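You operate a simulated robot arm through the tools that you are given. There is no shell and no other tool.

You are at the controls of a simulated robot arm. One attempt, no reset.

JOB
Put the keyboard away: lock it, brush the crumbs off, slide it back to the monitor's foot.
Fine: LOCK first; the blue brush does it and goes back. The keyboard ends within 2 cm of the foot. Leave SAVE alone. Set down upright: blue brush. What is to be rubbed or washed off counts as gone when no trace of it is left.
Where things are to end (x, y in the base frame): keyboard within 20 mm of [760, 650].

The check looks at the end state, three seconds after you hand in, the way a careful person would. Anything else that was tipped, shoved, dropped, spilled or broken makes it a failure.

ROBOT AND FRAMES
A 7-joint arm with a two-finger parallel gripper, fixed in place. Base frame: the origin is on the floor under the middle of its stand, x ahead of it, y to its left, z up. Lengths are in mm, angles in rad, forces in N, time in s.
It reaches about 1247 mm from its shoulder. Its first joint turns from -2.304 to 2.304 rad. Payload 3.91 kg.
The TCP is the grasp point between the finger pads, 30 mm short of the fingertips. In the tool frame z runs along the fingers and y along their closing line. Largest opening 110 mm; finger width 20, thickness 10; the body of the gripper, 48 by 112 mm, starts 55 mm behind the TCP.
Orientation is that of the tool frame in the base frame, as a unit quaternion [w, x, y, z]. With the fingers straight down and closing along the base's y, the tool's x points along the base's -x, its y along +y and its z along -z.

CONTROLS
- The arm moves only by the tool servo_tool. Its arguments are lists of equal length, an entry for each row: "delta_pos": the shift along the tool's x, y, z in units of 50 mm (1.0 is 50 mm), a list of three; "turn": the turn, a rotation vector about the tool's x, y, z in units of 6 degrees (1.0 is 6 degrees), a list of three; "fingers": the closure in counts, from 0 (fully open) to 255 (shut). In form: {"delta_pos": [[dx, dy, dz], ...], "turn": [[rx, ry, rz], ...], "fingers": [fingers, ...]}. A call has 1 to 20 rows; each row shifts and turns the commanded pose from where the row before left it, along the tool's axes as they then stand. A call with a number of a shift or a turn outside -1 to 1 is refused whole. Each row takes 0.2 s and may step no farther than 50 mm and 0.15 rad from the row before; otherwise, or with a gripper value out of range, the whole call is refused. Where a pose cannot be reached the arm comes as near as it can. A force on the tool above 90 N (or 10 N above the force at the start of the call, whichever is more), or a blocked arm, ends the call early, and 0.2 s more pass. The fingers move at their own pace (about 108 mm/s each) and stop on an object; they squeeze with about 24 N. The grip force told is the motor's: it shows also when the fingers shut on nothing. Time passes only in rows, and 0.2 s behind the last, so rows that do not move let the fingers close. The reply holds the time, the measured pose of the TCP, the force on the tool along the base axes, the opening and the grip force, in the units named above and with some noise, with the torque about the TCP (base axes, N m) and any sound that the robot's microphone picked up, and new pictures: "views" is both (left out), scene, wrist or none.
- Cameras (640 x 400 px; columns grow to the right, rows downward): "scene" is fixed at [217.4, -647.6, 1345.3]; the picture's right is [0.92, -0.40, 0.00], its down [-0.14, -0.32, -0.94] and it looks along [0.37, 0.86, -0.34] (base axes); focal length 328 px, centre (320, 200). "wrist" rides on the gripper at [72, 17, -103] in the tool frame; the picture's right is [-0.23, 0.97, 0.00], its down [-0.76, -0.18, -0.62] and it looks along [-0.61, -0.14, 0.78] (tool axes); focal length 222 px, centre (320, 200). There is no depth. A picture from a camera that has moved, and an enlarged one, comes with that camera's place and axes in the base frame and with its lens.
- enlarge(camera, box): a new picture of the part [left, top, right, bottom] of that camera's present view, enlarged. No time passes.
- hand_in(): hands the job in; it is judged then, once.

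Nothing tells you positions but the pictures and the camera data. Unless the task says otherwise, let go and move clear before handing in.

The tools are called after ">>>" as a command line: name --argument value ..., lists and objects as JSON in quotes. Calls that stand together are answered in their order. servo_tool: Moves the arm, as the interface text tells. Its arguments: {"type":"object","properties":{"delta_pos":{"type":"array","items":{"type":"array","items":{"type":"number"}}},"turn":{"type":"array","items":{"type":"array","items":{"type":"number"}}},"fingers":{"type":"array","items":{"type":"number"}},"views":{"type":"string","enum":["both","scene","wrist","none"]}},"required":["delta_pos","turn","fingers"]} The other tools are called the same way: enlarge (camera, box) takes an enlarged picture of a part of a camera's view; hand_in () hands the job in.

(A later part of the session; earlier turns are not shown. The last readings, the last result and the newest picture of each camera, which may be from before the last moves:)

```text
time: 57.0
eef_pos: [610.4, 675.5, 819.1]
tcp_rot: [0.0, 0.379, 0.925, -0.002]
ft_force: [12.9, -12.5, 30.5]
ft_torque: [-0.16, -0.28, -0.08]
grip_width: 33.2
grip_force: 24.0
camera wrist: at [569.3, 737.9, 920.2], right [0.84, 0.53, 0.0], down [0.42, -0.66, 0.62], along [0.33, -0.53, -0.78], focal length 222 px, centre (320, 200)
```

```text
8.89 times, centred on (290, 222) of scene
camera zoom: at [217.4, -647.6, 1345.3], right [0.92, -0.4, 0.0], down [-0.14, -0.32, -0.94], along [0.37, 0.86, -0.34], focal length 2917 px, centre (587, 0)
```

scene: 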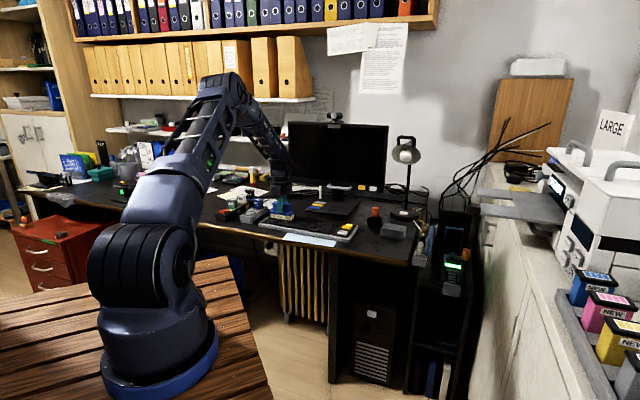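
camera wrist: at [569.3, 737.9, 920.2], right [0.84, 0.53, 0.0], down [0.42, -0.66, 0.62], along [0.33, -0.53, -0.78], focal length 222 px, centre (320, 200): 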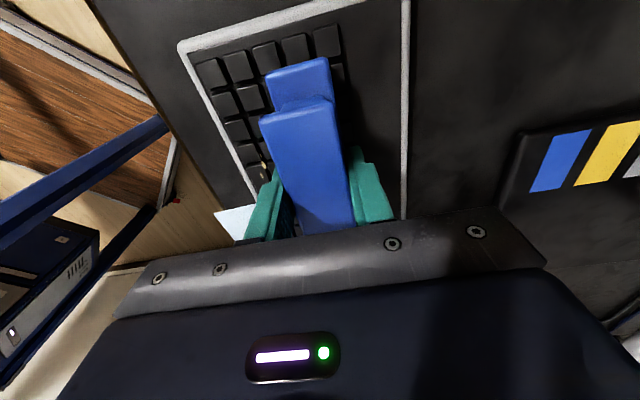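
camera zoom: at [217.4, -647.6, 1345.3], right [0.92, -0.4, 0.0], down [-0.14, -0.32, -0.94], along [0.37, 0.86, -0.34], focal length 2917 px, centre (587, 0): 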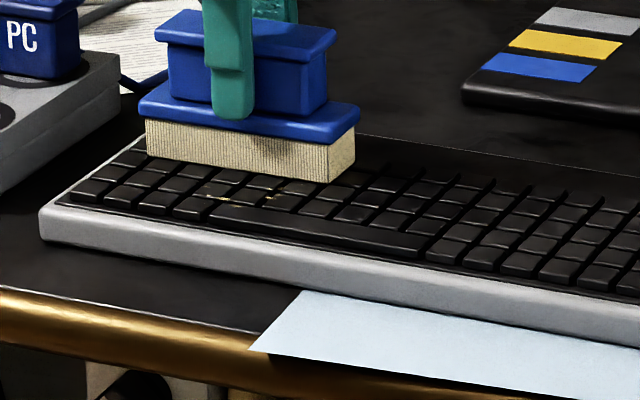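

Force has risen to 30 N and the keyboard still hasn't moved. I'll ease off, stroke back, and then shift to the nearer lane.

>>> servo_tool --delta_pos '[[0, 0, -0.04], [-0.16, 0, 0], [-0.16, 0, 0], [0, 0, 0]]' --turn '[[0, 0, 0], [0, 0, 0], [0, 0, 0], [0, 0, 0]]' --fingers '[255, 255, 255, 255]' --views "none"

>>> servo_tool --delta_pos '[[-0.16, 0, 0], [-0.16, 0, 0], [0, 0, 0]]' --turn '[[0, 0, 0], [0, 0, 0], [0, 0, 0]]' --fingers '[255, 255, 255]' --views "none"

```text
time: 58.0
eef_pos: [621.5, 663.2, 819.6]
tcp_rot: [-0.001, 0.379, 0.926, -0.004]
ft_force: [-8.1, 3.6, 10.6]
ft_torque: [0.59, 0.56, 0.21]
grip_width: 33.5
grip_force: 23.7
```

```text
time: 58.8
eef_pos: [632.8, 653.2, 820.2]
tcp_rot: [0.0, 0.378, 0.926, -0.003]
ft_force: [-0.2, 0.6, -0.7]
ft_torque: [-0.02, -0.05, 0.04]
grip_width: 33.5
grip_force: 24.1
```

That far lane is done. Next I'll lift a little, shift 27 mm nearer, and touch down again.

>>> servo_tool --delta_pos '[[0, 0, -0.1], [-0.1, -0.54, 0], [0, 0, 0.1], [0, 0, 0.02], [0, 0, 0]]' --turn '[[0, 0, 0], [0, 0, 0], [0, 0, 0], [0, 0, 0], [0, 0, 0]]' --fingers '[255, 255, 255, 255, 255]' --views "none"

>>> servo_tool --delta_pos '[[0, 0, 0.02], [0, 0, 0]]' --turn '[[0, 0, 0], [0, 0, 0]]' --fingers '[255, 255]' --views "none"

```text
time: 60.0
eef_pos: [618.3, 631.7, 818.3]
tcp_rot: [-0.001, 0.379, 0.925, -0.002]
ft_force: [0.0, 0.6, 1.9]
ft_torque: [0.02, -0.08, 0.01]
grip_width: 33.2
grip_force: 23.7
```

```text
time: 60.6
eef_pos: [618.1, 630.4, 819.5]
tcp_rot: [0.0, 0.378, 0.926, -0.002]
ft_force: [-0.7, -1.9, 13.6]
ft_torque: [-0.04, -0.05, -0.03]
grip_width: 33.2
grip_force: 24.0
```

Contact at 13 N. I'll stroke along the length and back in this lane.

>>> servo_tool --delta_pos '[[0.16, 0, 0], [0.16, 0, 0], [0.16, 0, 0], [0, 0, 0]]' --turn '[[0, 0, 0], [0, 0, 0], [0, 0, 0], [0, 0, 0]]' --fingers '[255, 255, 255, 255]' --views "none"

>>> servo_tool --delta_pos '[[0.16, 0, -0.01], [0.16, 0, -0.01], [0, 0, 0]]' --turn '[[0, 0, 0], [0, 0, 0], [0, 0, 0]]' --fingers '[255, 255, 255]' --views "none"

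```text
time: 61.6
eef_pos: [601.6, 646.5, 818.0]
tcp_rot: [0.0, 0.38, 0.925, -0.002]
ft_force: [17.8, -14.3, 33.0]
ft_torque: [-0.18, -0.4, -0.03]
grip_width: 33.5
grip_force: 24.0
```

```text
time: 62.4
eef_pos: [586.6, 658.3, 818.9]
tcp_rot: [-0.001, 0.379, 0.925, -0.002]
ft_force: [7.6, -3.8, 20.0]
ft_torque: [0.16, -0.36, -0.11]
grip_width: 33.4
grip_force: 23.8
```

Good. I'll ease off slightly, stroke back, then move to the nearest lane.

>>> servo_tool --delta_pos '[[0, 0, -0.02], [-0.16, 0, 0], [-0.16, 0, 0], [-0.16, 0, 0], [-0.16, 0, 0], [0, 0, 0]]' --turn '[[0, 0, 0], [0, 0, 0], [0, 0, 0], [0, 0, 0], [0, 0, 0], [0, 0, 0]]' --fingers '[255, 255, 255, 255, 255, 255]' --views "none"

>>> servo_tool --delta_pos '[[0, 0, -0.1], [0, -0.4, 0], [0, 0, 0.08], [0, 0, 0]]' --turn '[[0, 0, 0], [0, 0, 0], [0, 0, 0], [0, 0, 0]]' --fingers '[255, 255, 255, 255]' --views "both"

>>> enlarge --camera "scene" --box '[255, 200, 325, 245]'

>>> enlarge --camera "wrist" --box '[160, 0, 480, 240]'

```text
time: 63.8
eef_pos: [612.5, 634.7, 819.3]
tcp_rot: [0.0, 0.378, 0.926, -0.003]
ft_force: [-0.1, -0.9, 0.3]
ft_torque: [0.04, 0.01, 0.01]
grip_width: 33.1
grip_force: 23.8
```

```text
time: 64.8
eef_pos: [597.6, 622.5, 821.3]
tcp_rot: [-0.001, 0.379, 0.925, -0.002]
ft_force: [-0.2, -0.1, -1.6]
ft_torque: [0.03, -0.01, 0.02]
grip_width: 33.4
grip_force: 24.2
camera wrist: at [557.2, 685.2, 922.3], right [0.84, 0.54, -0.01], down [0.42, -0.66, 0.62], along [0.33, -0.53, -0.78], focal length 222 px, centre (320, 200)
```

scene: 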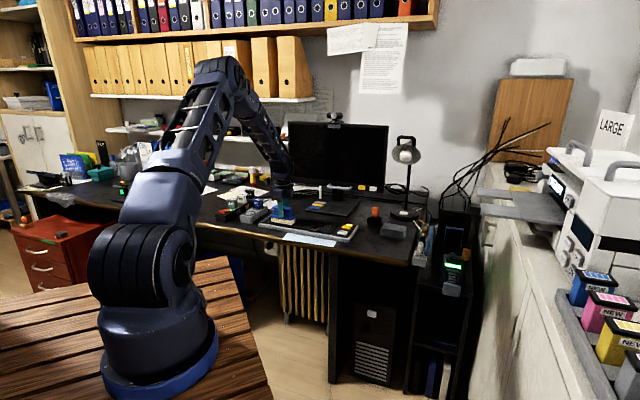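
wrist: 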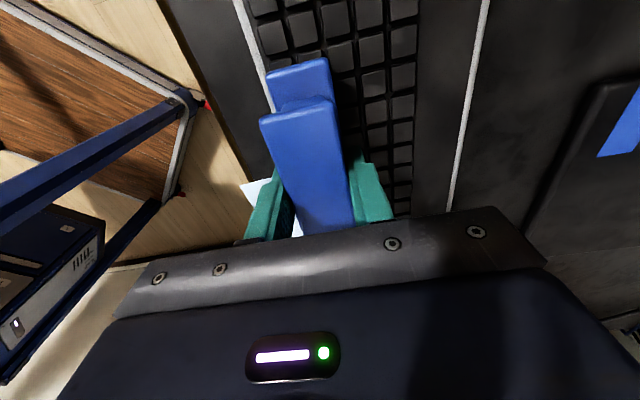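

```text
8.89 times, centred on (290, 222) of scene
camera zoom: at [217.4, -647.6, 1345.3], right [0.92, -0.4, 0.0], down [-0.14, -0.32, -0.94], along [0.37, 0.86, -0.34], focal length 2917 px, centre (587, 0)
```

zoom: 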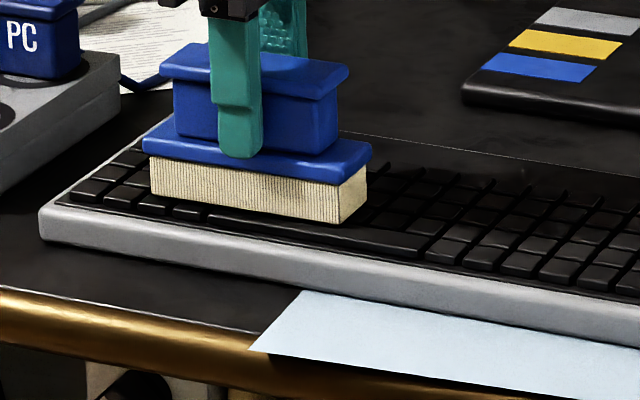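

```text
1.67 times, centred on (320, 120) of wrist
camera zoom: at [557.2, 685.2, 922.3], right [0.84, 0.54, -0.01], down [0.42, -0.66, 0.62], along [0.33, -0.53, -0.78], focal length 370 px, centre (320, 333)
```

zoom: 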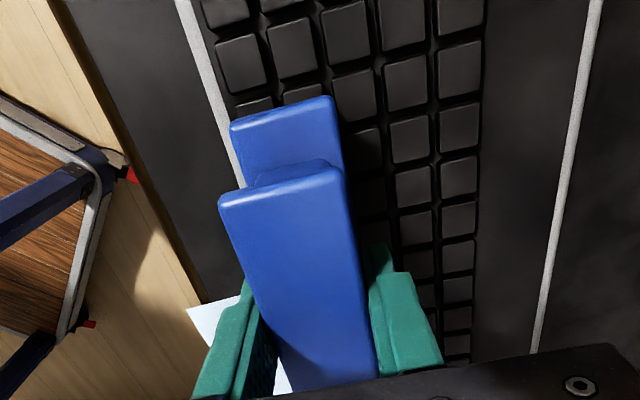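

The far rows are clean now. I'll touch down on this nearest lane (n≈863) and stroke along it.

>>> servo_tool --delta_pos '[[0, 0, 0.04], [0, 0, 0.02], [0, 0, 0]]' --turn '[[0, 0, 0], [0, 0, 0], [0, 0, 0]]' --fingers '[255, 255, 255]' --views "none"

>>> servo_tool --delta_pos '[[0, 0, 0.02], [0, 0, 0]]' --turn '[[0, 0, 0], [0, 0, 0]]' --fingers '[255, 255]' --views "none"

```text
time: 65.6
eef_pos: [598.2, 622.1, 819.1]
tcp_rot: [0.0, 0.379, 0.926, -0.002]
ft_force: [1.1, -0.6, 10.1]
ft_torque: [0.23, -0.01, 0.04]
grip_width: 33.1
grip_force: 23.9
```

```text
time: 66.2
eef_pos: [597.4, 621.7, 818.2]
tcp_rot: [0.0, 0.379, 0.925, -0.002]
ft_force: [-5.3, 3.3, 26.0]
ft_torque: [0.1, 0.1, 0.04]
grip_width: 33.2
grip_force: 23.9
```

That's 26 N, a little firm; I'll back off slightly and stroke.

>>> servo_tool --delta_pos '[[0, 0, -0.015], [0.16, 0, 0], [0.16, 0, 0], [0.16, 0, 0], [0, 0, 0]]' --turn '[[0, 0, 0], [0, 0, 0], [0, 0, 0], [0, 0, 0], [0, 0, 0]]' --fingers '[255, 255, 255, 255, 255]' --views "none"

>>> servo_tool --delta_pos '[[0.12, 0, -0.02], [0.12, 0, 0], [0, 0, 0]]' --turn '[[0, 0, 0], [0, 0, 0], [0, 0, 0]]' --fingers '[255, 255, 255]' --views "none"

>>> servo_tool --delta_pos '[[0, 0, -0.02], [-0.16, 0, 0], [-0.16, 0, 0], [-0.16, 0, 0], [0, 0, 0]]' --turn '[[0, 0, 0], [0, 0, 0], [0, 0, 0], [0, 0, 0], [0, 0, 0]]' --fingers '[255, 255, 255, 255, 255]' --views "none"

```text
time: 67.4
eef_pos: [582.5, 638.5, 818.9]
tcp_rot: [0.0, 0.38, 0.925, 0.0]
ft_force: [22.2, -13.2, 38.0]
ft_torque: [-0.18, -0.7, -0.07]
grip_width: 33.3
grip_force: 23.9
```

```text
time: 68.2
eef_pos: [572.2, 647.9, 818.5]
tcp_rot: [-0.002, 0.378, 0.926, -0.003]
ft_force: [15.8, -13.7, 31.5]
ft_torque: [-0.13, -0.4, -0.13]
grip_width: 33.5
grip_force: 23.7
```

```text
time: 69.4
eef_pos: [589.5, 629.7, 818.2]
tcp_rot: [-0.001, 0.379, 0.925, -0.004]
ft_force: [1.1, 0.5, -0.8]
ft_torque: [-0.02, 0.01, 0.0]
grip_width: 33.3
grip_force: 24.0
```

Strokes done in that lane. I'll lift well up and off to one side to inspect the whole keyboard.

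>>> servo_tool --delta_pos '[[0, 0, -0.5], [0, 0, -1], [0, 0.9, -0.3], [0, 0.9, 0], [0, 0, 0]]' --turn '[[0, 0, 0], [0, 0, 0], [0, 0, 0], [0, 0, 0], [0, 0, 0]]' --fingers '[255, 255, 255, 255, 255]' --views "both"

>>> enlarge --camera "scene" --box '[255, 205, 325, 245]'

>>> enlarge --camera "scene" --box '[300, 205, 370, 250]'

>>> enlarge --camera "wrist" --box '[120, 0, 400, 240]'

```text
time: 70.6
eef_pos: [650.0, 696.2, 909.2]
tcp_rot: [-0.001, 0.378, 0.926, -0.003]
ft_force: [0.0, -1.1, -0.6]
ft_torque: [-0.01, 0.05, -0.01]
grip_width: 33.4
grip_force: 24.4
camera wrist: at [611.1, 758.9, 1011.0], right [0.84, 0.53, -0.01], down [0.42, -0.66, 0.62], along [0.33, -0.53, -0.78], focal length 222 px, centre (320, 200)
```

scene: 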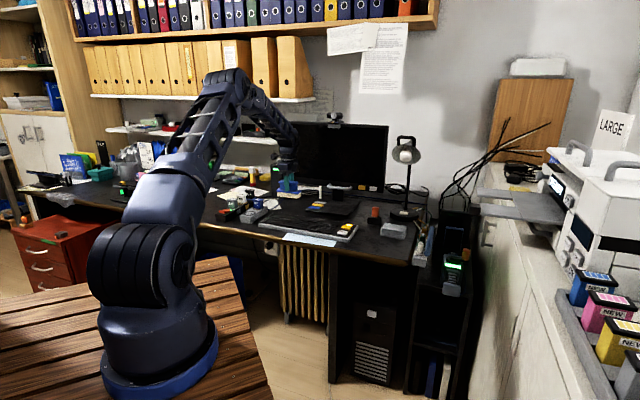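
wrist: 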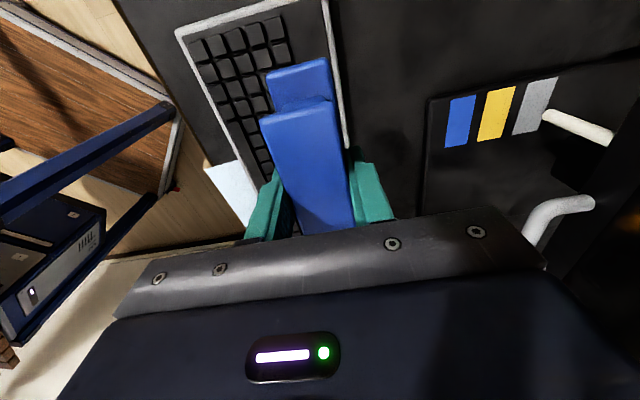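

```text
9.14 times, centred on (290, 225) of scene
camera zoom: at [217.4, -647.6, 1345.3], right [0.92, -0.4, 0.0], down [-0.14, -0.32, -0.94], along [0.37, 0.86, -0.34], focal length 3001 px, centre (594, -29)
```

zoom: 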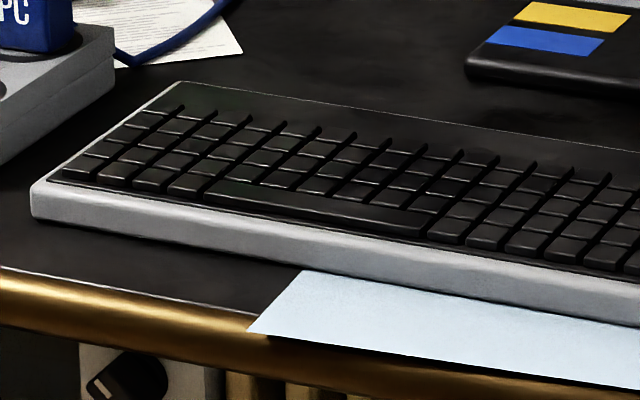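

```text
8.89 times, centred on (335, 228) of scene
camera zoom: at [217.4, -647.6, 1345.3], right [0.92, -0.4, 0.0], down [-0.14, -0.32, -0.94], along [0.37, 0.86, -0.34], focal length 2917 px, centre (187, -44)
```

zoom: 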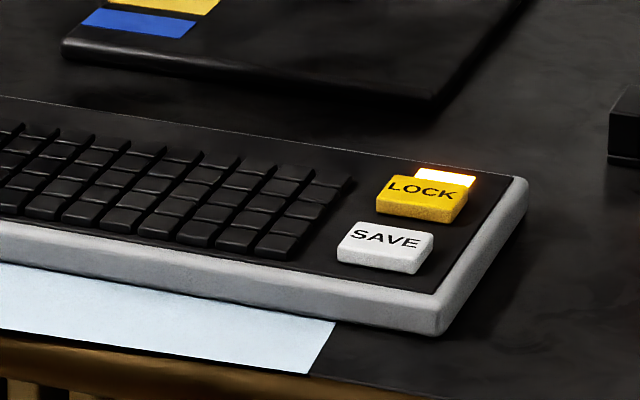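

```text
1.67 times, centred on (260, 120) of wrist
camera zoom: at [611.1, 758.9, 1011.0], right [0.84, 0.53, -0.01], down [0.42, -0.66, 0.62], along [0.33, -0.53, -0.78], focal length 370 px, centre (420, 333)
```

zoom: 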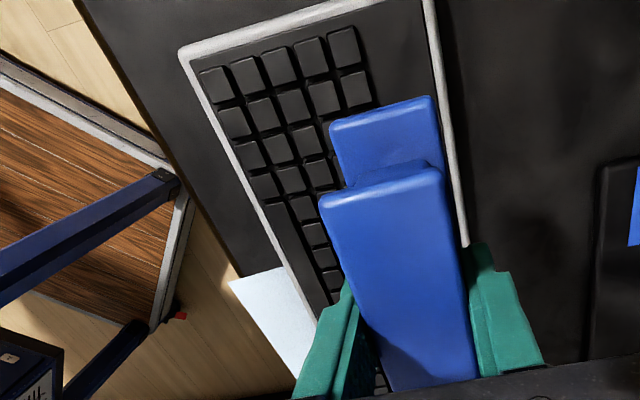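

From the scene camera the keys look clean. I'll step the wrist camera along the keyboard to check for faint traces.

>>> servo_tool --delta_pos '[[-0.6, 0.2, 0], [-0.6, 0.2, 0], [0, 0, 0]]' --turn '[[0, 0, 0], [0, 0, 0], [0, 0, 0]]' --fingers '[255, 255, 255]' --views "wrist"

>>> enlarge --camera "wrist" --box '[120, 0, 400, 200]'

>>> servo_tool --delta_pos '[[-0.8, 0, 0], [-0.8, 0, 0], [0, 0, 0]]' --turn '[[0, 0, 0], [0, 0, 0], [0, 0, 0]]' --fingers '[255, 255, 255]' --views "wrist"

>>> enlarge --camera "wrist" --box '[120, 0, 400, 200]'

```text
time: 71.4
eef_pos: [708.7, 667.2, 908.4]
tcp_rot: [-0.001, 0.379, 0.926, -0.002]
ft_force: [-0.7, -0.4, 0.0]
ft_torque: [-0.01, -0.02, -0.01]
grip_width: 33.4
grip_force: 23.6
camera wrist: at [669.0, 730.0, 1011.3], right [0.84, 0.53, -0.01], down [0.42, -0.66, 0.62], along [0.33, -0.53, -0.78], focal length 222 px, centre (320, 200)
```

wrist: 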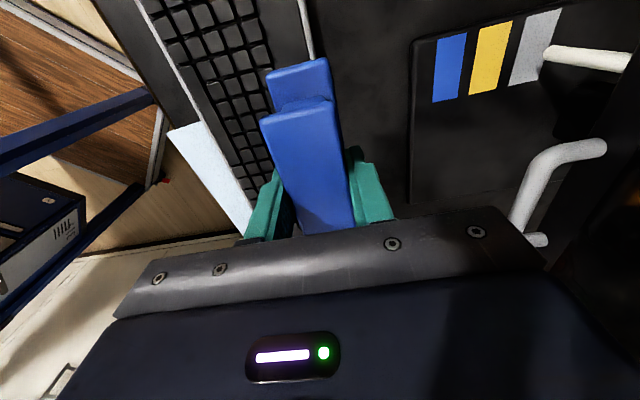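

```text
2.00 times, centred on (260, 100) of wrist
camera zoom: at [669.0, 730.0, 1011.3], right [0.84, 0.53, -0.01], down [0.42, -0.66, 0.62], along [0.33, -0.53, -0.78], focal length 444 px, centre (440, 400)
```

zoom: 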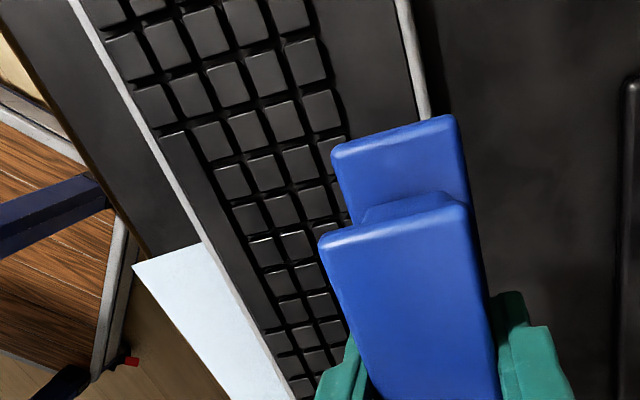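

```text
time: 72.2
eef_pos: [765.1, 609.1, 911.8]
tcp_rot: [-0.002, 0.379, 0.926, -0.003]
ft_force: [0.0, -0.3, -1.6]
ft_torque: [0.0, -0.02, -0.01]
grip_width: 33.2
grip_force: 24.3
camera wrist: at [724.7, 671.2, 1013.8], right [0.84, 0.54, -0.01], down [0.42, -0.66, 0.62], along [0.33, -0.53, -0.78], focal length 222 px, centre (320, 200)
```

wrist: 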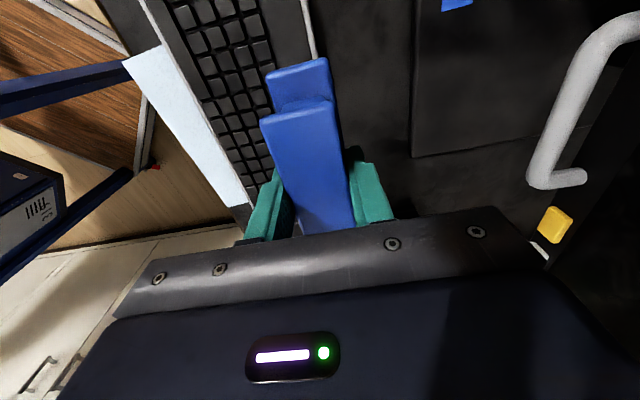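

```text
2.00 times, centred on (260, 100) of wrist
camera zoom: at [724.7, 671.2, 1013.8], right [0.84, 0.54, -0.01], down [0.42, -0.66, 0.62], along [0.33, -0.53, -0.78], focal length 444 px, centre (440, 400)
```

zoom: 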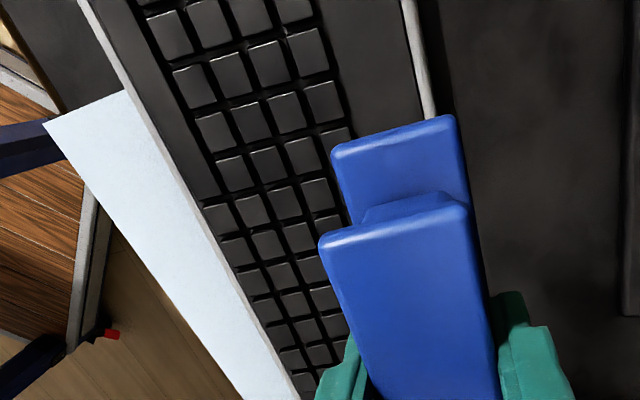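

The keys look clean; I'll check at higher magnification before putting the brush back.

>>> enlarge --camera "wrist" --box '[180, 0, 320, 90]'

>>> enlarge --camera "scene" --box '[265, 210, 315, 240]'

>>> enlarge --camera "scene" --box '[295, 212, 345, 242]'

```text
4.44 times, centred on (250, 45) of wrist
camera zoom: at [724.7, 671.2, 1013.8], right [0.84, 0.54, -0.01], down [0.42, -0.66, 0.62], along [0.33, -0.53, -0.78], focal length 987 px, centre (631, 889)
```

zoom: 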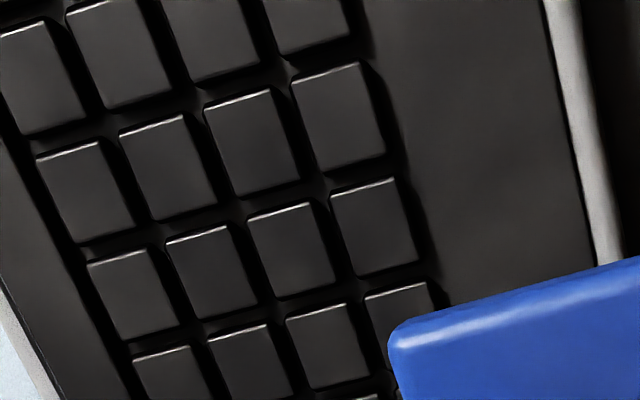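

```text
12.80 times, centred on (290, 225) of scene
camera zoom: at [217.4, -647.6, 1345.3], right [0.92, -0.4, 0.0], down [-0.14, -0.32, -0.94], along [0.37, 0.86, -0.34], focal length 4201 px, centre (704, -120)
```

zoom: 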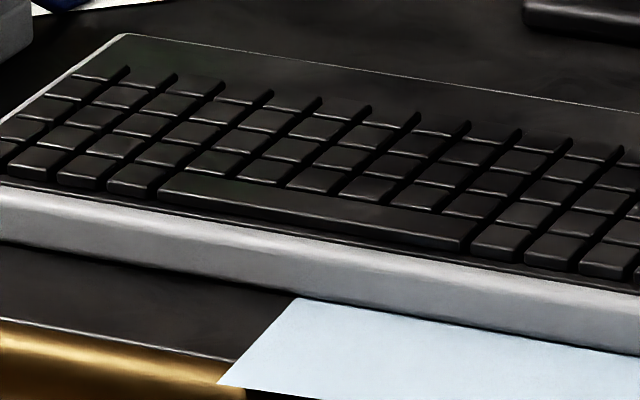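

```text
12.80 times, centred on (320, 227) of scene
camera zoom: at [217.4, -647.6, 1345.3], right [0.92, -0.4, 0.0], down [-0.14, -0.32, -0.94], along [0.37, 0.86, -0.34], focal length 4201 px, centre (320, -146)
```

zoom: 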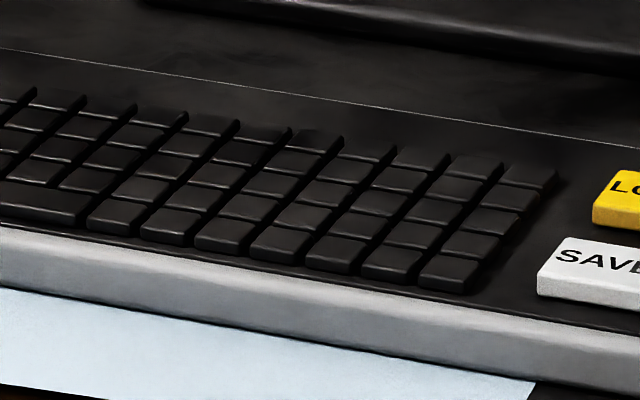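

All clean, with no traces on keys or gaps. Now I'll carry the brush back to above its original spot.

>>> servo_tool --delta_pos '[[0, 0, 0], [-0.924, -0.268, 0], [-0.924, -0.268, 0], [-0.924, -0.268, 0], [-0.924, -0.268, 0], [-0.924, -0.268, 0], [-0.924, -0.268, 0], [-0.924, -0.268, 0], [0, 0, 0]]' --turn '[[0, 0, 1], [0, 0, 0], [0, 0, 0], [0, 0, 0], [0, 0, 0], [0, 0, 0], [0, 0, 0], [0, 0, 0], [0, 0, 0]]' --fingers '[255, 255, 255, 255, 255, 255, 255, 255, 255]' --views "both"

>>> enlarge --camera "scene" --box '[340, 170, 440, 260]'

```text
time: 74.2
eef_pos: [905.8, 300.9, 909.9]
tcp_rot: [0.0, 0.427, 0.904, -0.003]
ft_force: [-0.2, 0.6, -1.7]
ft_torque: [-0.02, 0.04, -0.01]
grip_width: 33.3
grip_force: 24.3
camera wrist: at [871.8, 366.5, 1011.2], right [0.9, 0.44, 0.0], down [0.35, -0.7, 0.62], along [0.27, -0.56, -0.78], focal length 222 px, centre (320, 200)
```

scene: 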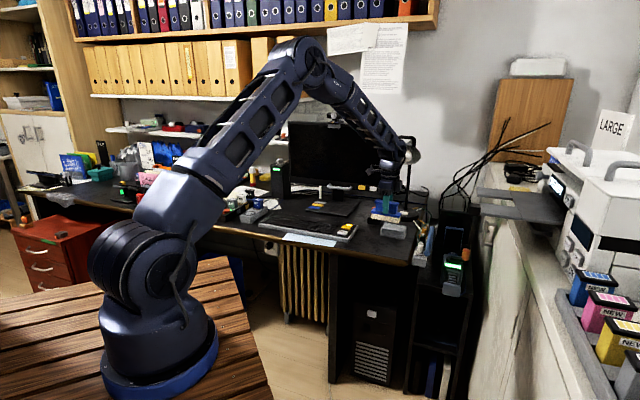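
wrist: 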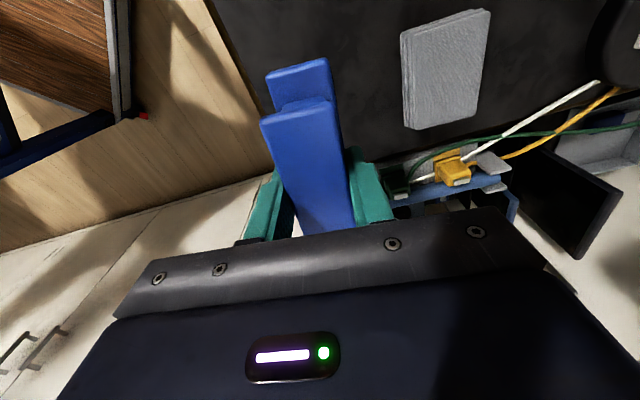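

```text
4.44 times, centred on (390, 215) of scene
camera zoom: at [217.4, -647.6, 1345.3], right [0.92, -0.4, 0.0], down [-0.14, -0.32, -0.94], along [0.37, 0.86, -0.34], focal length 1459 px, centre (9, 133)
```

zoom: 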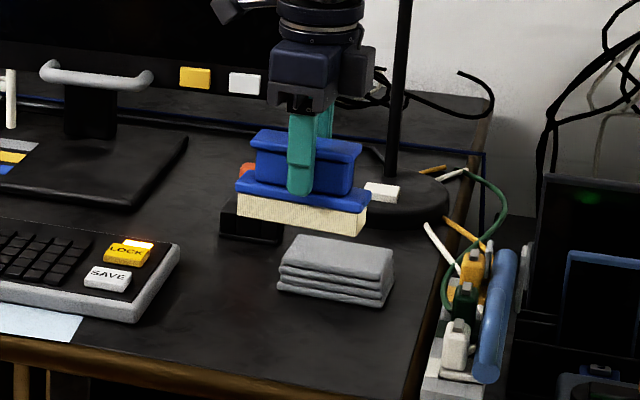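

I'm 7 mm off in x; I'll correct that and lower to about 15 mm above the desk contact height.

>>> servo_tool --delta_pos '[[0.08, -0.128, 0.5], [0, 0, 0.8], [0, 0, 0.7], [0, 0, 0]]' --turn '[[0, 0, 0], [0, 0, 0], [0, 0, 0], [0, 0, 0]]' --fingers '[255, 255, 255, 255]' --views "both"

>>> enlarge --camera "scene" --box '[350, 190, 430, 260]'

```text
time: 75.2
eef_pos: [893.8, 300.1, 808.5]
tcp_rot: [0.0, 0.427, 0.904, -0.003]
ft_force: [0.6, -0.8, -1.5]
ft_torque: [0.0, 0.01, -0.03]
grip_width: 33.4
grip_force: 23.8
camera wrist: at [860.8, 366.4, 909.5], right [0.9, 0.44, -0.01], down [0.35, -0.7, 0.62], along [0.27, -0.56, -0.78], focal length 222 px, centre (320, 200)
```

scene: 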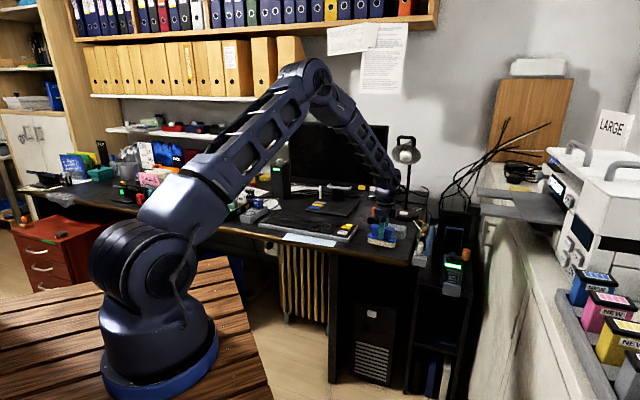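
wrist: 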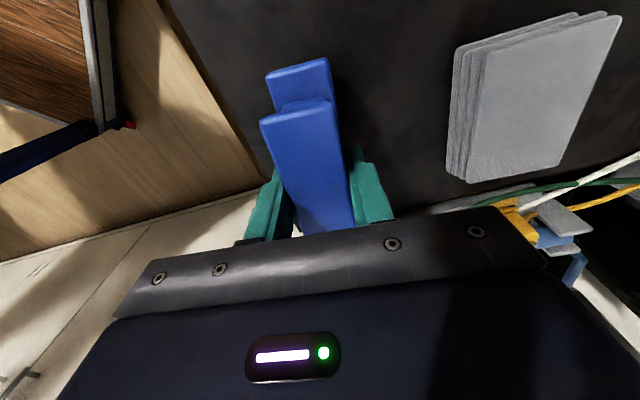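

```text
5.71 times, centred on (390, 225) of scene
camera zoom: at [217.4, -647.6, 1345.3], right [0.92, -0.4, 0.0], down [-0.14, -0.32, -0.94], along [0.37, 0.86, -0.34], focal length 1875 px, centre (-80, 57)
```

zoom: 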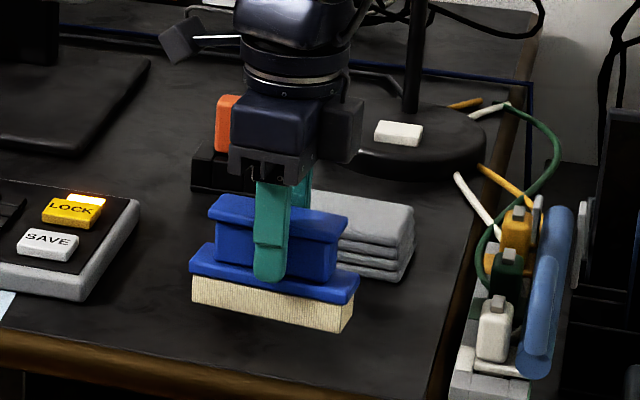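

Close. I'll trim 4 mm and lower gently to touch the desk.

>>> servo_tool --delta_pos '[[-0.055, 0.07, 0], [0, 0, 0.16], [0, 0, 0.06], [0, 0, 0]]' --turn '[[0, 0, 0], [0, 0, 0], [0, 0, 0], [0, 0, 0]]' --fingers '[255, 255, 255, 255]' --views "none"

>>> servo_tool --delta_pos '[[0, 0, 0.04], [0, 0, 0]]' --turn '[[0, 0, 0], [0, 0, 0]]' --fingers '[255, 255]' --views "none"

```text
time: 76.2
eef_pos: [896.6, 299.5, 799.2]
tcp_rot: [0.001, 0.426, 0.905, -0.003]
ft_force: [0.0, 0.8, -0.4]
ft_torque: [0.03, 0.03, -0.05]
grip_width: 33.3
grip_force: 24.2
```

```text
time: 76.8
eef_pos: [896.2, 300.0, 797.7]
tcp_rot: [-0.001, 0.427, 0.904, -0.003]
ft_force: [-0.1, 0.4, -1.9]
ft_torque: [0.01, -0.02, -0.03]
grip_width: 33.3
grip_force: 24.1
```

>>> servo_tool --delta_pos '[[0, 0, 0.05], [0, 0, 0]]' --turn '[[0, 0, 0], [0, 0, 0]]' --fingers '[255, 255]' --views "none"

>>> servo_tool --delta_pos '[[0, 0, 0.03], [0, 0, 0]]' --turn '[[0, 0, 0], [0, 0, 0]]' --fingers '[255, 255]' --views "none"

```text
time: 77.4
eef_pos: [896.0, 300.2, 794.4]
tcp_rot: [-0.001, 0.426, 0.904, -0.003]
ft_force: [0.1, -0.6, -0.6]
ft_torque: [-0.02, 0.01, 0.03]
grip_width: 33.3
grip_force: 23.6
```

```text
time: 78.0
eef_pos: [896.4, 301.0, 792.8]
tcp_rot: [0.0, 0.427, 0.904, -0.003]
ft_force: [0.4, -0.2, -1.3]
ft_torque: [0.01, -0.01, 0.01]
grip_width: 33.4
grip_force: 24.0
```

Still hanging free at 792.8. I'll go on in 1.5 mm steps.

>>> servo_tool --delta_pos '[[0, 0, 0.03], [0, 0, 0]]' --turn '[[0, 0, 0], [0, 0, 0]]' --fingers '[255, 255]' --views "none"

>>> servo_tool --delta_pos '[[0, 0, 0.02], [0, 0, 0]]' --turn '[[0, 0, 0], [0, 0, 0]]' --fingers '[255, 255]' --views "scene"

>>> enlarge --camera "scene" --box '[350, 200, 420, 255]'

```text
time: 78.6
eef_pos: [896.5, 300.7, 792.9]
tcp_rot: [-0.001, 0.427, 0.904, -0.003]
ft_force: [-0.9, -1.8, 8.5]
ft_torque: [0.39, 0.33, 0.14]
grip_width: 33.3
grip_force: 23.5
```

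```text
time: 79.2
eef_pos: [897.8, 301.0, 791.9]
tcp_rot: [0.0, 0.427, 0.904, -0.002]
ft_force: [-0.8, -1.0, 20.6]
ft_torque: [0.27, 0.15, 0.02]
grip_width: 33.3
grip_force: 24.4
```

scene: 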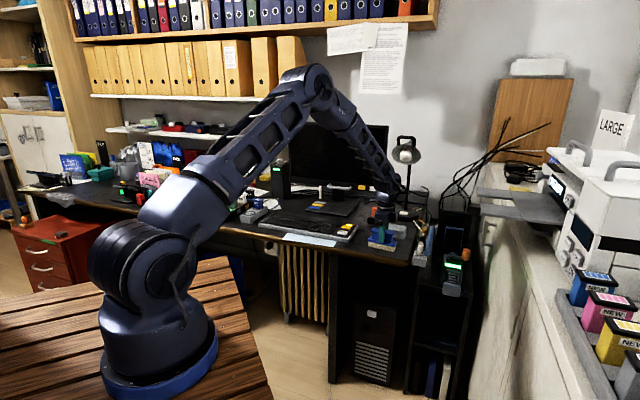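

```text
7.27 times, centred on (385, 228) of scene
camera zoom: at [217.4, -647.6, 1345.3], right [0.92, -0.4, 0.0], down [-0.14, -0.32, -0.94], along [0.37, 0.86, -0.34], focal length 2387 px, centre (-153, 0)
```

zoom: 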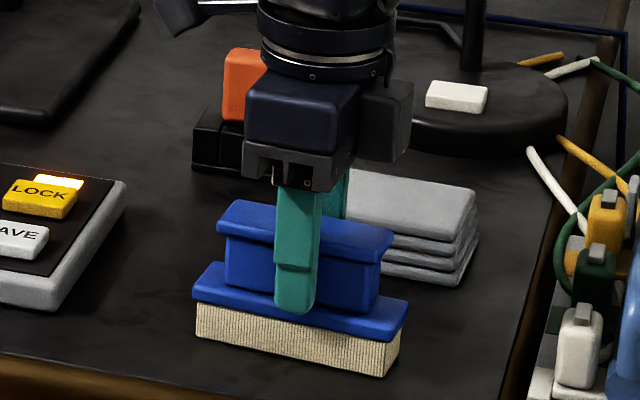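

The brush is seated flat on the desk. I'll relieve the pressure and open.

>>> servo_tool --delta_pos '[[0, 0, -0.04], [0, 0, 0], [0, 0, 0], [0, 0, 0]]' --turn '[[0, 0, 0], [0, 0, 0], [0, 0, 0], [0, 0, 0]]' --fingers '[255, 255, 80, 80]' --views "both"

>>> enlarge --camera "scene" --box '[350, 200, 420, 255]'

```text
time: 80.2
eef_pos: [897.1, 300.2, 794.2]
tcp_rot: [0.0, 0.426, 0.905, -0.003]
ft_force: [-0.2, 0.3, -0.6]
ft_torque: [0.03, 0.02, -0.01]
grip_width: 75.6
grip_force: 0.0
camera wrist: at [863.2, 366.3, 894.2], right [0.9, 0.44, -0.01], down [0.35, -0.7, 0.62], along [0.27, -0.56, -0.78], focal length 222 px, centre (320, 200)
```

scene: 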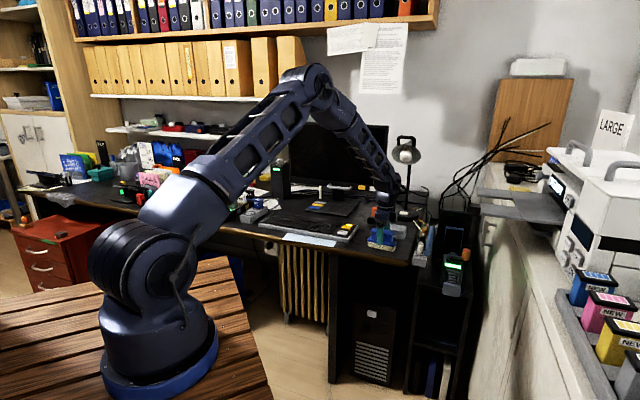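
wrist: 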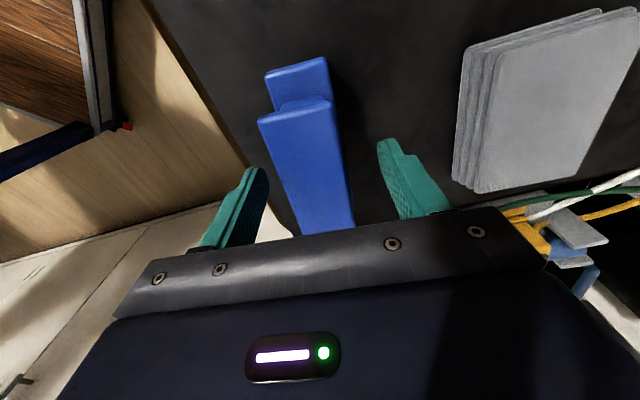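

```text
7.27 times, centred on (385, 228) of scene
camera zoom: at [217.4, -647.6, 1345.3], right [0.92, -0.4, 0.0], down [-0.14, -0.32, -0.94], along [0.37, 0.86, -0.34], focal length 2387 px, centre (-153, 0)
```

zoom: 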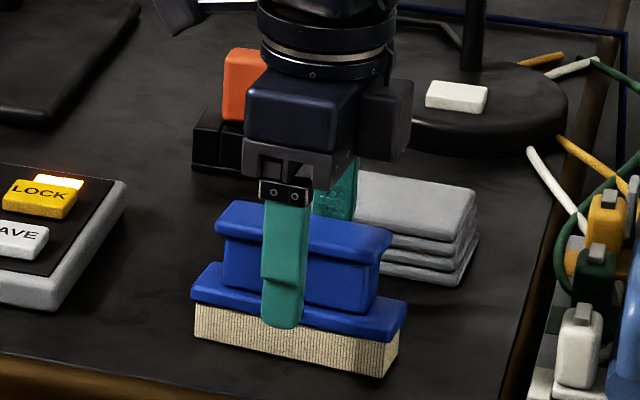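

The brush is released and standing in its original spot. I'll lift straight up and turn the gripper for pushing the keyboard.

>>> servo_tool --delta_pos '[[0, 0, -0.4], [0, 0, -1], [0, 0, -1], [0, 0, 0], [0, 0, 0], [0, 0, 0], [0, 0, 0], [0, 0, 0], [0, 0, 0], [0, 0, 0], [0, 0, 0], [0, 0, 0], [0, 0, 0], [0, 0, 0], [0, 0, 0], [0, 0, 0], [0, 0, 0], [0, 0, 0], [0, 0, 0]]' --turn '[[0, 0, 0], [0, 0, 0], [0, 0, 0], [0, 0, -1], [0, 0, -1], [0, 0, -1], [0, 0, -1], [0, 0, -1], [0, 0, -1], [0, 0, -1], [0, 0, -1], [0, 0, -1], [0, 0, -1], [0, 0, -1], [0, 0, -1], [0, 0, -1], [0, 0, -1], [0, 0, -1], [0, 0, -1]]' --fingers '[80, 80, 80, 80, 80, 80, 80, 80, 80, 80, 80, 80, 80, 80, 80, 80, 80, 80, 80]' --views "both"

>>> enlarge --camera "scene" --box '[340, 190, 440, 260]'

```text
time: 84.2
eef_pos: [897.1, 301.7, 912.6]
tcp_rot: [-0.003, -0.387, 0.922, 0.0]
ft_force: [-0.3, 0.8, -0.8]
ft_torque: [-0.03, 0.01, -0.02]
grip_width: 75.8
grip_force: 0.1
camera wrist: at [833.9, 260.6, 1014.6], right [-0.54, 0.84, 0.0], down [0.66, 0.42, 0.62], along [0.52, 0.33, -0.79], focal length 222 px, centre (320, 200)
```

scene: 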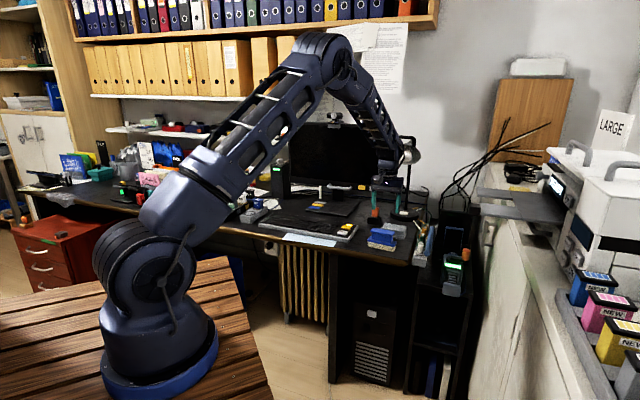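
wrist: 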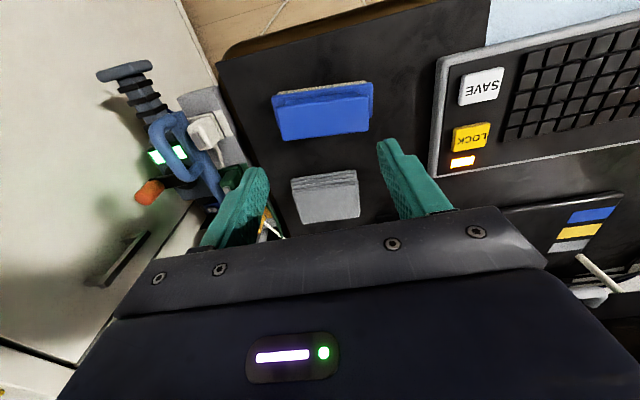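

```text
5.71 times, centred on (390, 225) of scene
camera zoom: at [217.4, -647.6, 1345.3], right [0.92, -0.4, 0.0], down [-0.14, -0.32, -0.94], along [0.37, 0.86, -0.34], focal length 1875 px, centre (-80, 57)
```

zoom: 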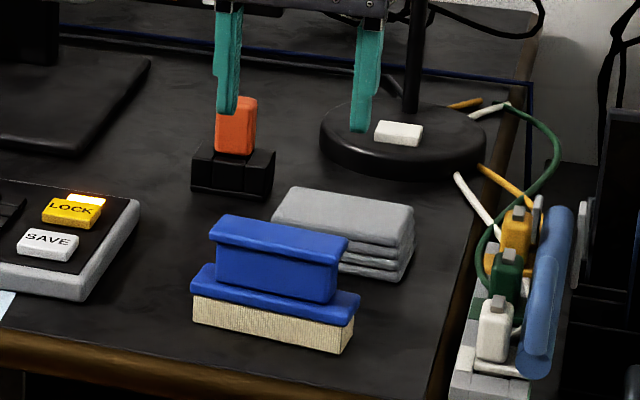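

The brush stands where it began and LOCK is lit. Next I'll move to above the front edge of the keyboard's middle.

>>> servo_tool --delta_pos '[[0.185, 0.968, 0], [0.185, 0.968, 0], [0.185, 0.968, 0], [0.185, 0.968, 0], [0.185, 0.968, 0], [0.185, 0.968, 0], [0.185, 0.968, 0], [0, 0, 0]]' --turn '[[0, 0, 0], [0, 0, 0], [0, 0, 0], [0, 0, 0], [0, 0, 0], [0, 0, 0], [0, 0, 0], [0, 0, 0]]' --fingers '[0, 0, 0, 0, 0, 0, 0, 0]' --views "both"

>>> enlarge --camera "wrist" --box '[160, 0, 480, 240]'

>>> enlarge --camera "scene" --box '[250, 180, 370, 255]'

```text
time: 86.0
eef_pos: [612.0, 492.0, 912.3]
tcp_rot: [-0.002, -0.386, 0.922, -0.001]
ft_force: [-0.3, 0.0, 0.6]
ft_torque: [-0.01, 0.01, 0.0]
grip_width: 110.0
grip_force: 0.0
camera wrist: at [548.6, 451.7, 1014.3], right [-0.53, 0.85, 0.0], down [0.66, 0.42, 0.62], along [0.52, 0.33, -0.79], focal length 222 px, centre (320, 200)
```

scene: 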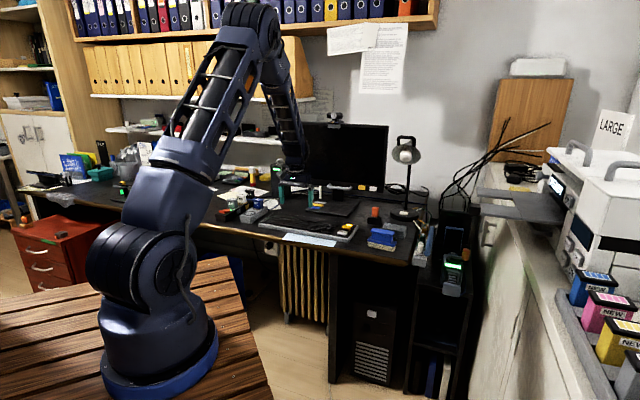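
wrist: 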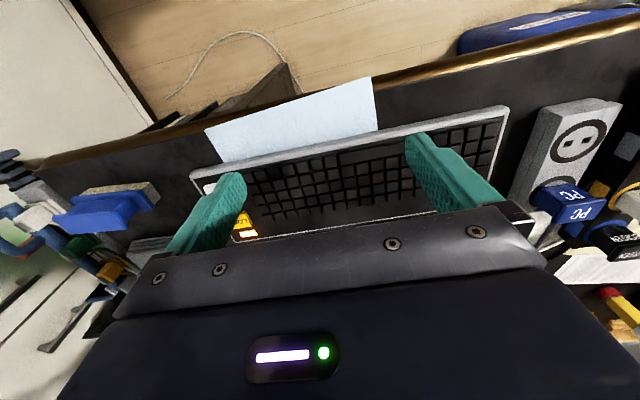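

```text
1.67 times, centred on (320, 120) of wrist
camera zoom: at [548.6, 451.7, 1014.3], right [-0.53, 0.85, 0.0], down [0.66, 0.42, 0.62], along [0.52, 0.33, -0.79], focal length 370 px, centre (320, 333)
```

zoom: 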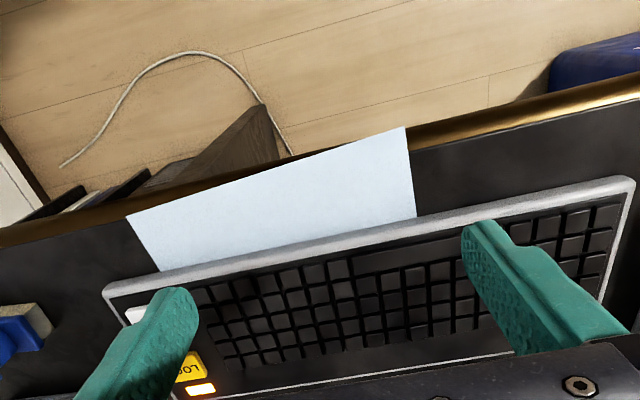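

```text
5.33 times, centred on (310, 218) of scene
camera zoom: at [217.4, -647.6, 1345.3], right [0.92, -0.4, 0.0], down [-0.14, -0.32, -0.94], along [0.37, 0.86, -0.34], focal length 1750 px, centre (373, 107)
```

zoom: 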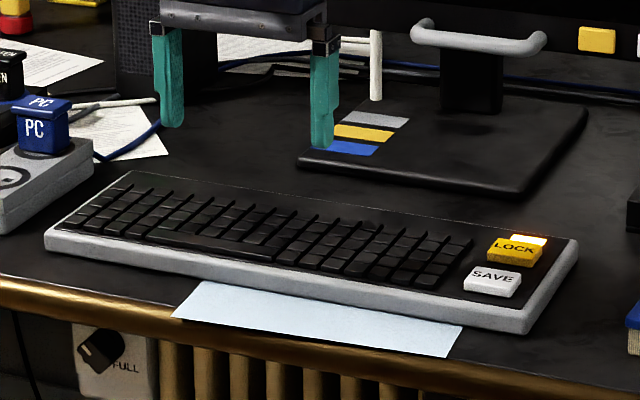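

The keyboard's front edge is at n≈827 and its back edge ≈975, while the foot's edge is ≈1076, leaving a gap of about 100 mm. The target needs about 95 mm of push. I'll lower the open fingers in front of it.

>>> servo_tool --delta_pos '[[-0.34, 0, 0], [0, 0, 0.8], [0, 0, 0.8], [0, 0, 0.8], [0, 0, 0]]' --turn '[[0, 0, 0.08], [0, 0, 0], [0, 0, 0], [0, 0, 0], [0, 0, 0]]' --fingers '[0, 0, 0, 0, 0]' --views "both"

>>> enlarge --camera "wrist" --box '[120, 0, 520, 260]'

>>> enlarge --camera "scene" --box '[250, 180, 370, 255]'

```text
time: 87.2
eef_pos: [618.4, 502.9, 790.5]
tcp_rot: [-0.002, -0.383, 0.924, -0.001]
ft_force: [0.4, 0.3, -0.2]
ft_torque: [0.0, -0.01, -0.01]
grip_width: 110.0
grip_force: 0.0
camera wrist: at [555.2, 463.5, 893.0], right [-0.53, 0.85, 0.0], down [0.67, 0.42, 0.62], along [0.53, 0.33, -0.79], focal length 222 px, centre (320, 200)
```

scene: 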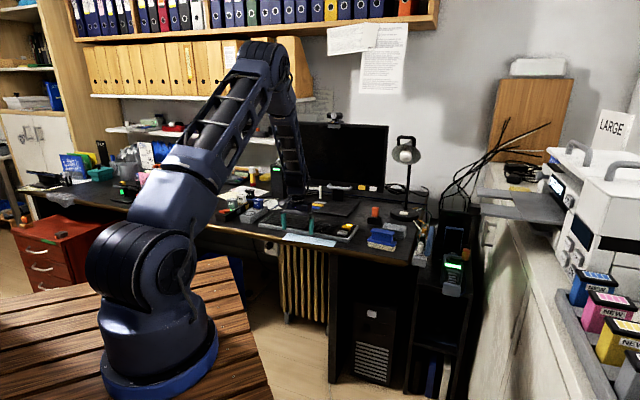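
wrist: 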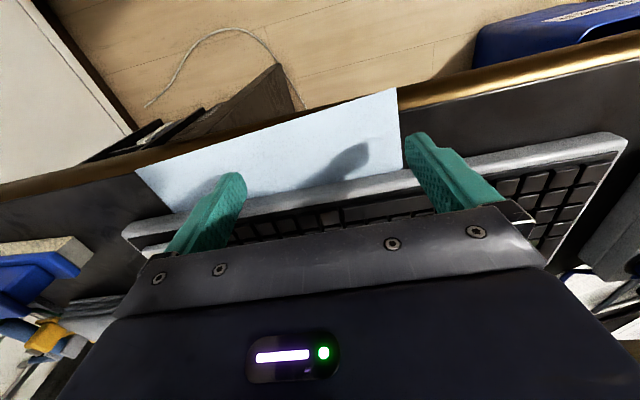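

```text
1.54 times, centred on (320, 130) of wrist
camera zoom: at [555.2, 463.5, 893.0], right [-0.53, 0.85, 0.0], down [0.67, 0.42, 0.62], along [0.53, 0.33, -0.79], focal length 342 px, centre (320, 308)
```

zoom: 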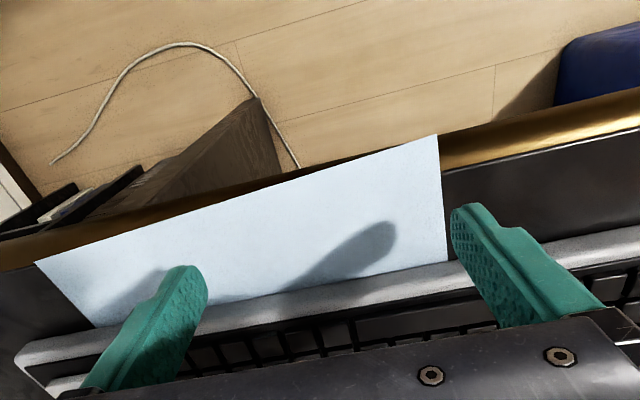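

```text
5.33 times, centred on (310, 218) of scene
camera zoom: at [217.4, -647.6, 1345.3], right [0.92, -0.4, 0.0], down [-0.14, -0.32, -0.94], along [0.37, 0.86, -0.34], focal length 1750 px, centre (373, 107)
```

zoom: 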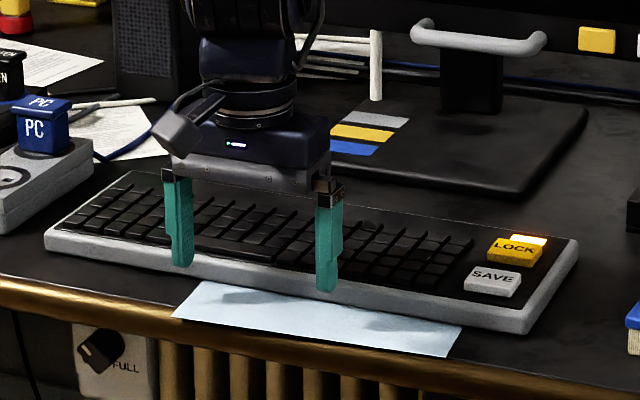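

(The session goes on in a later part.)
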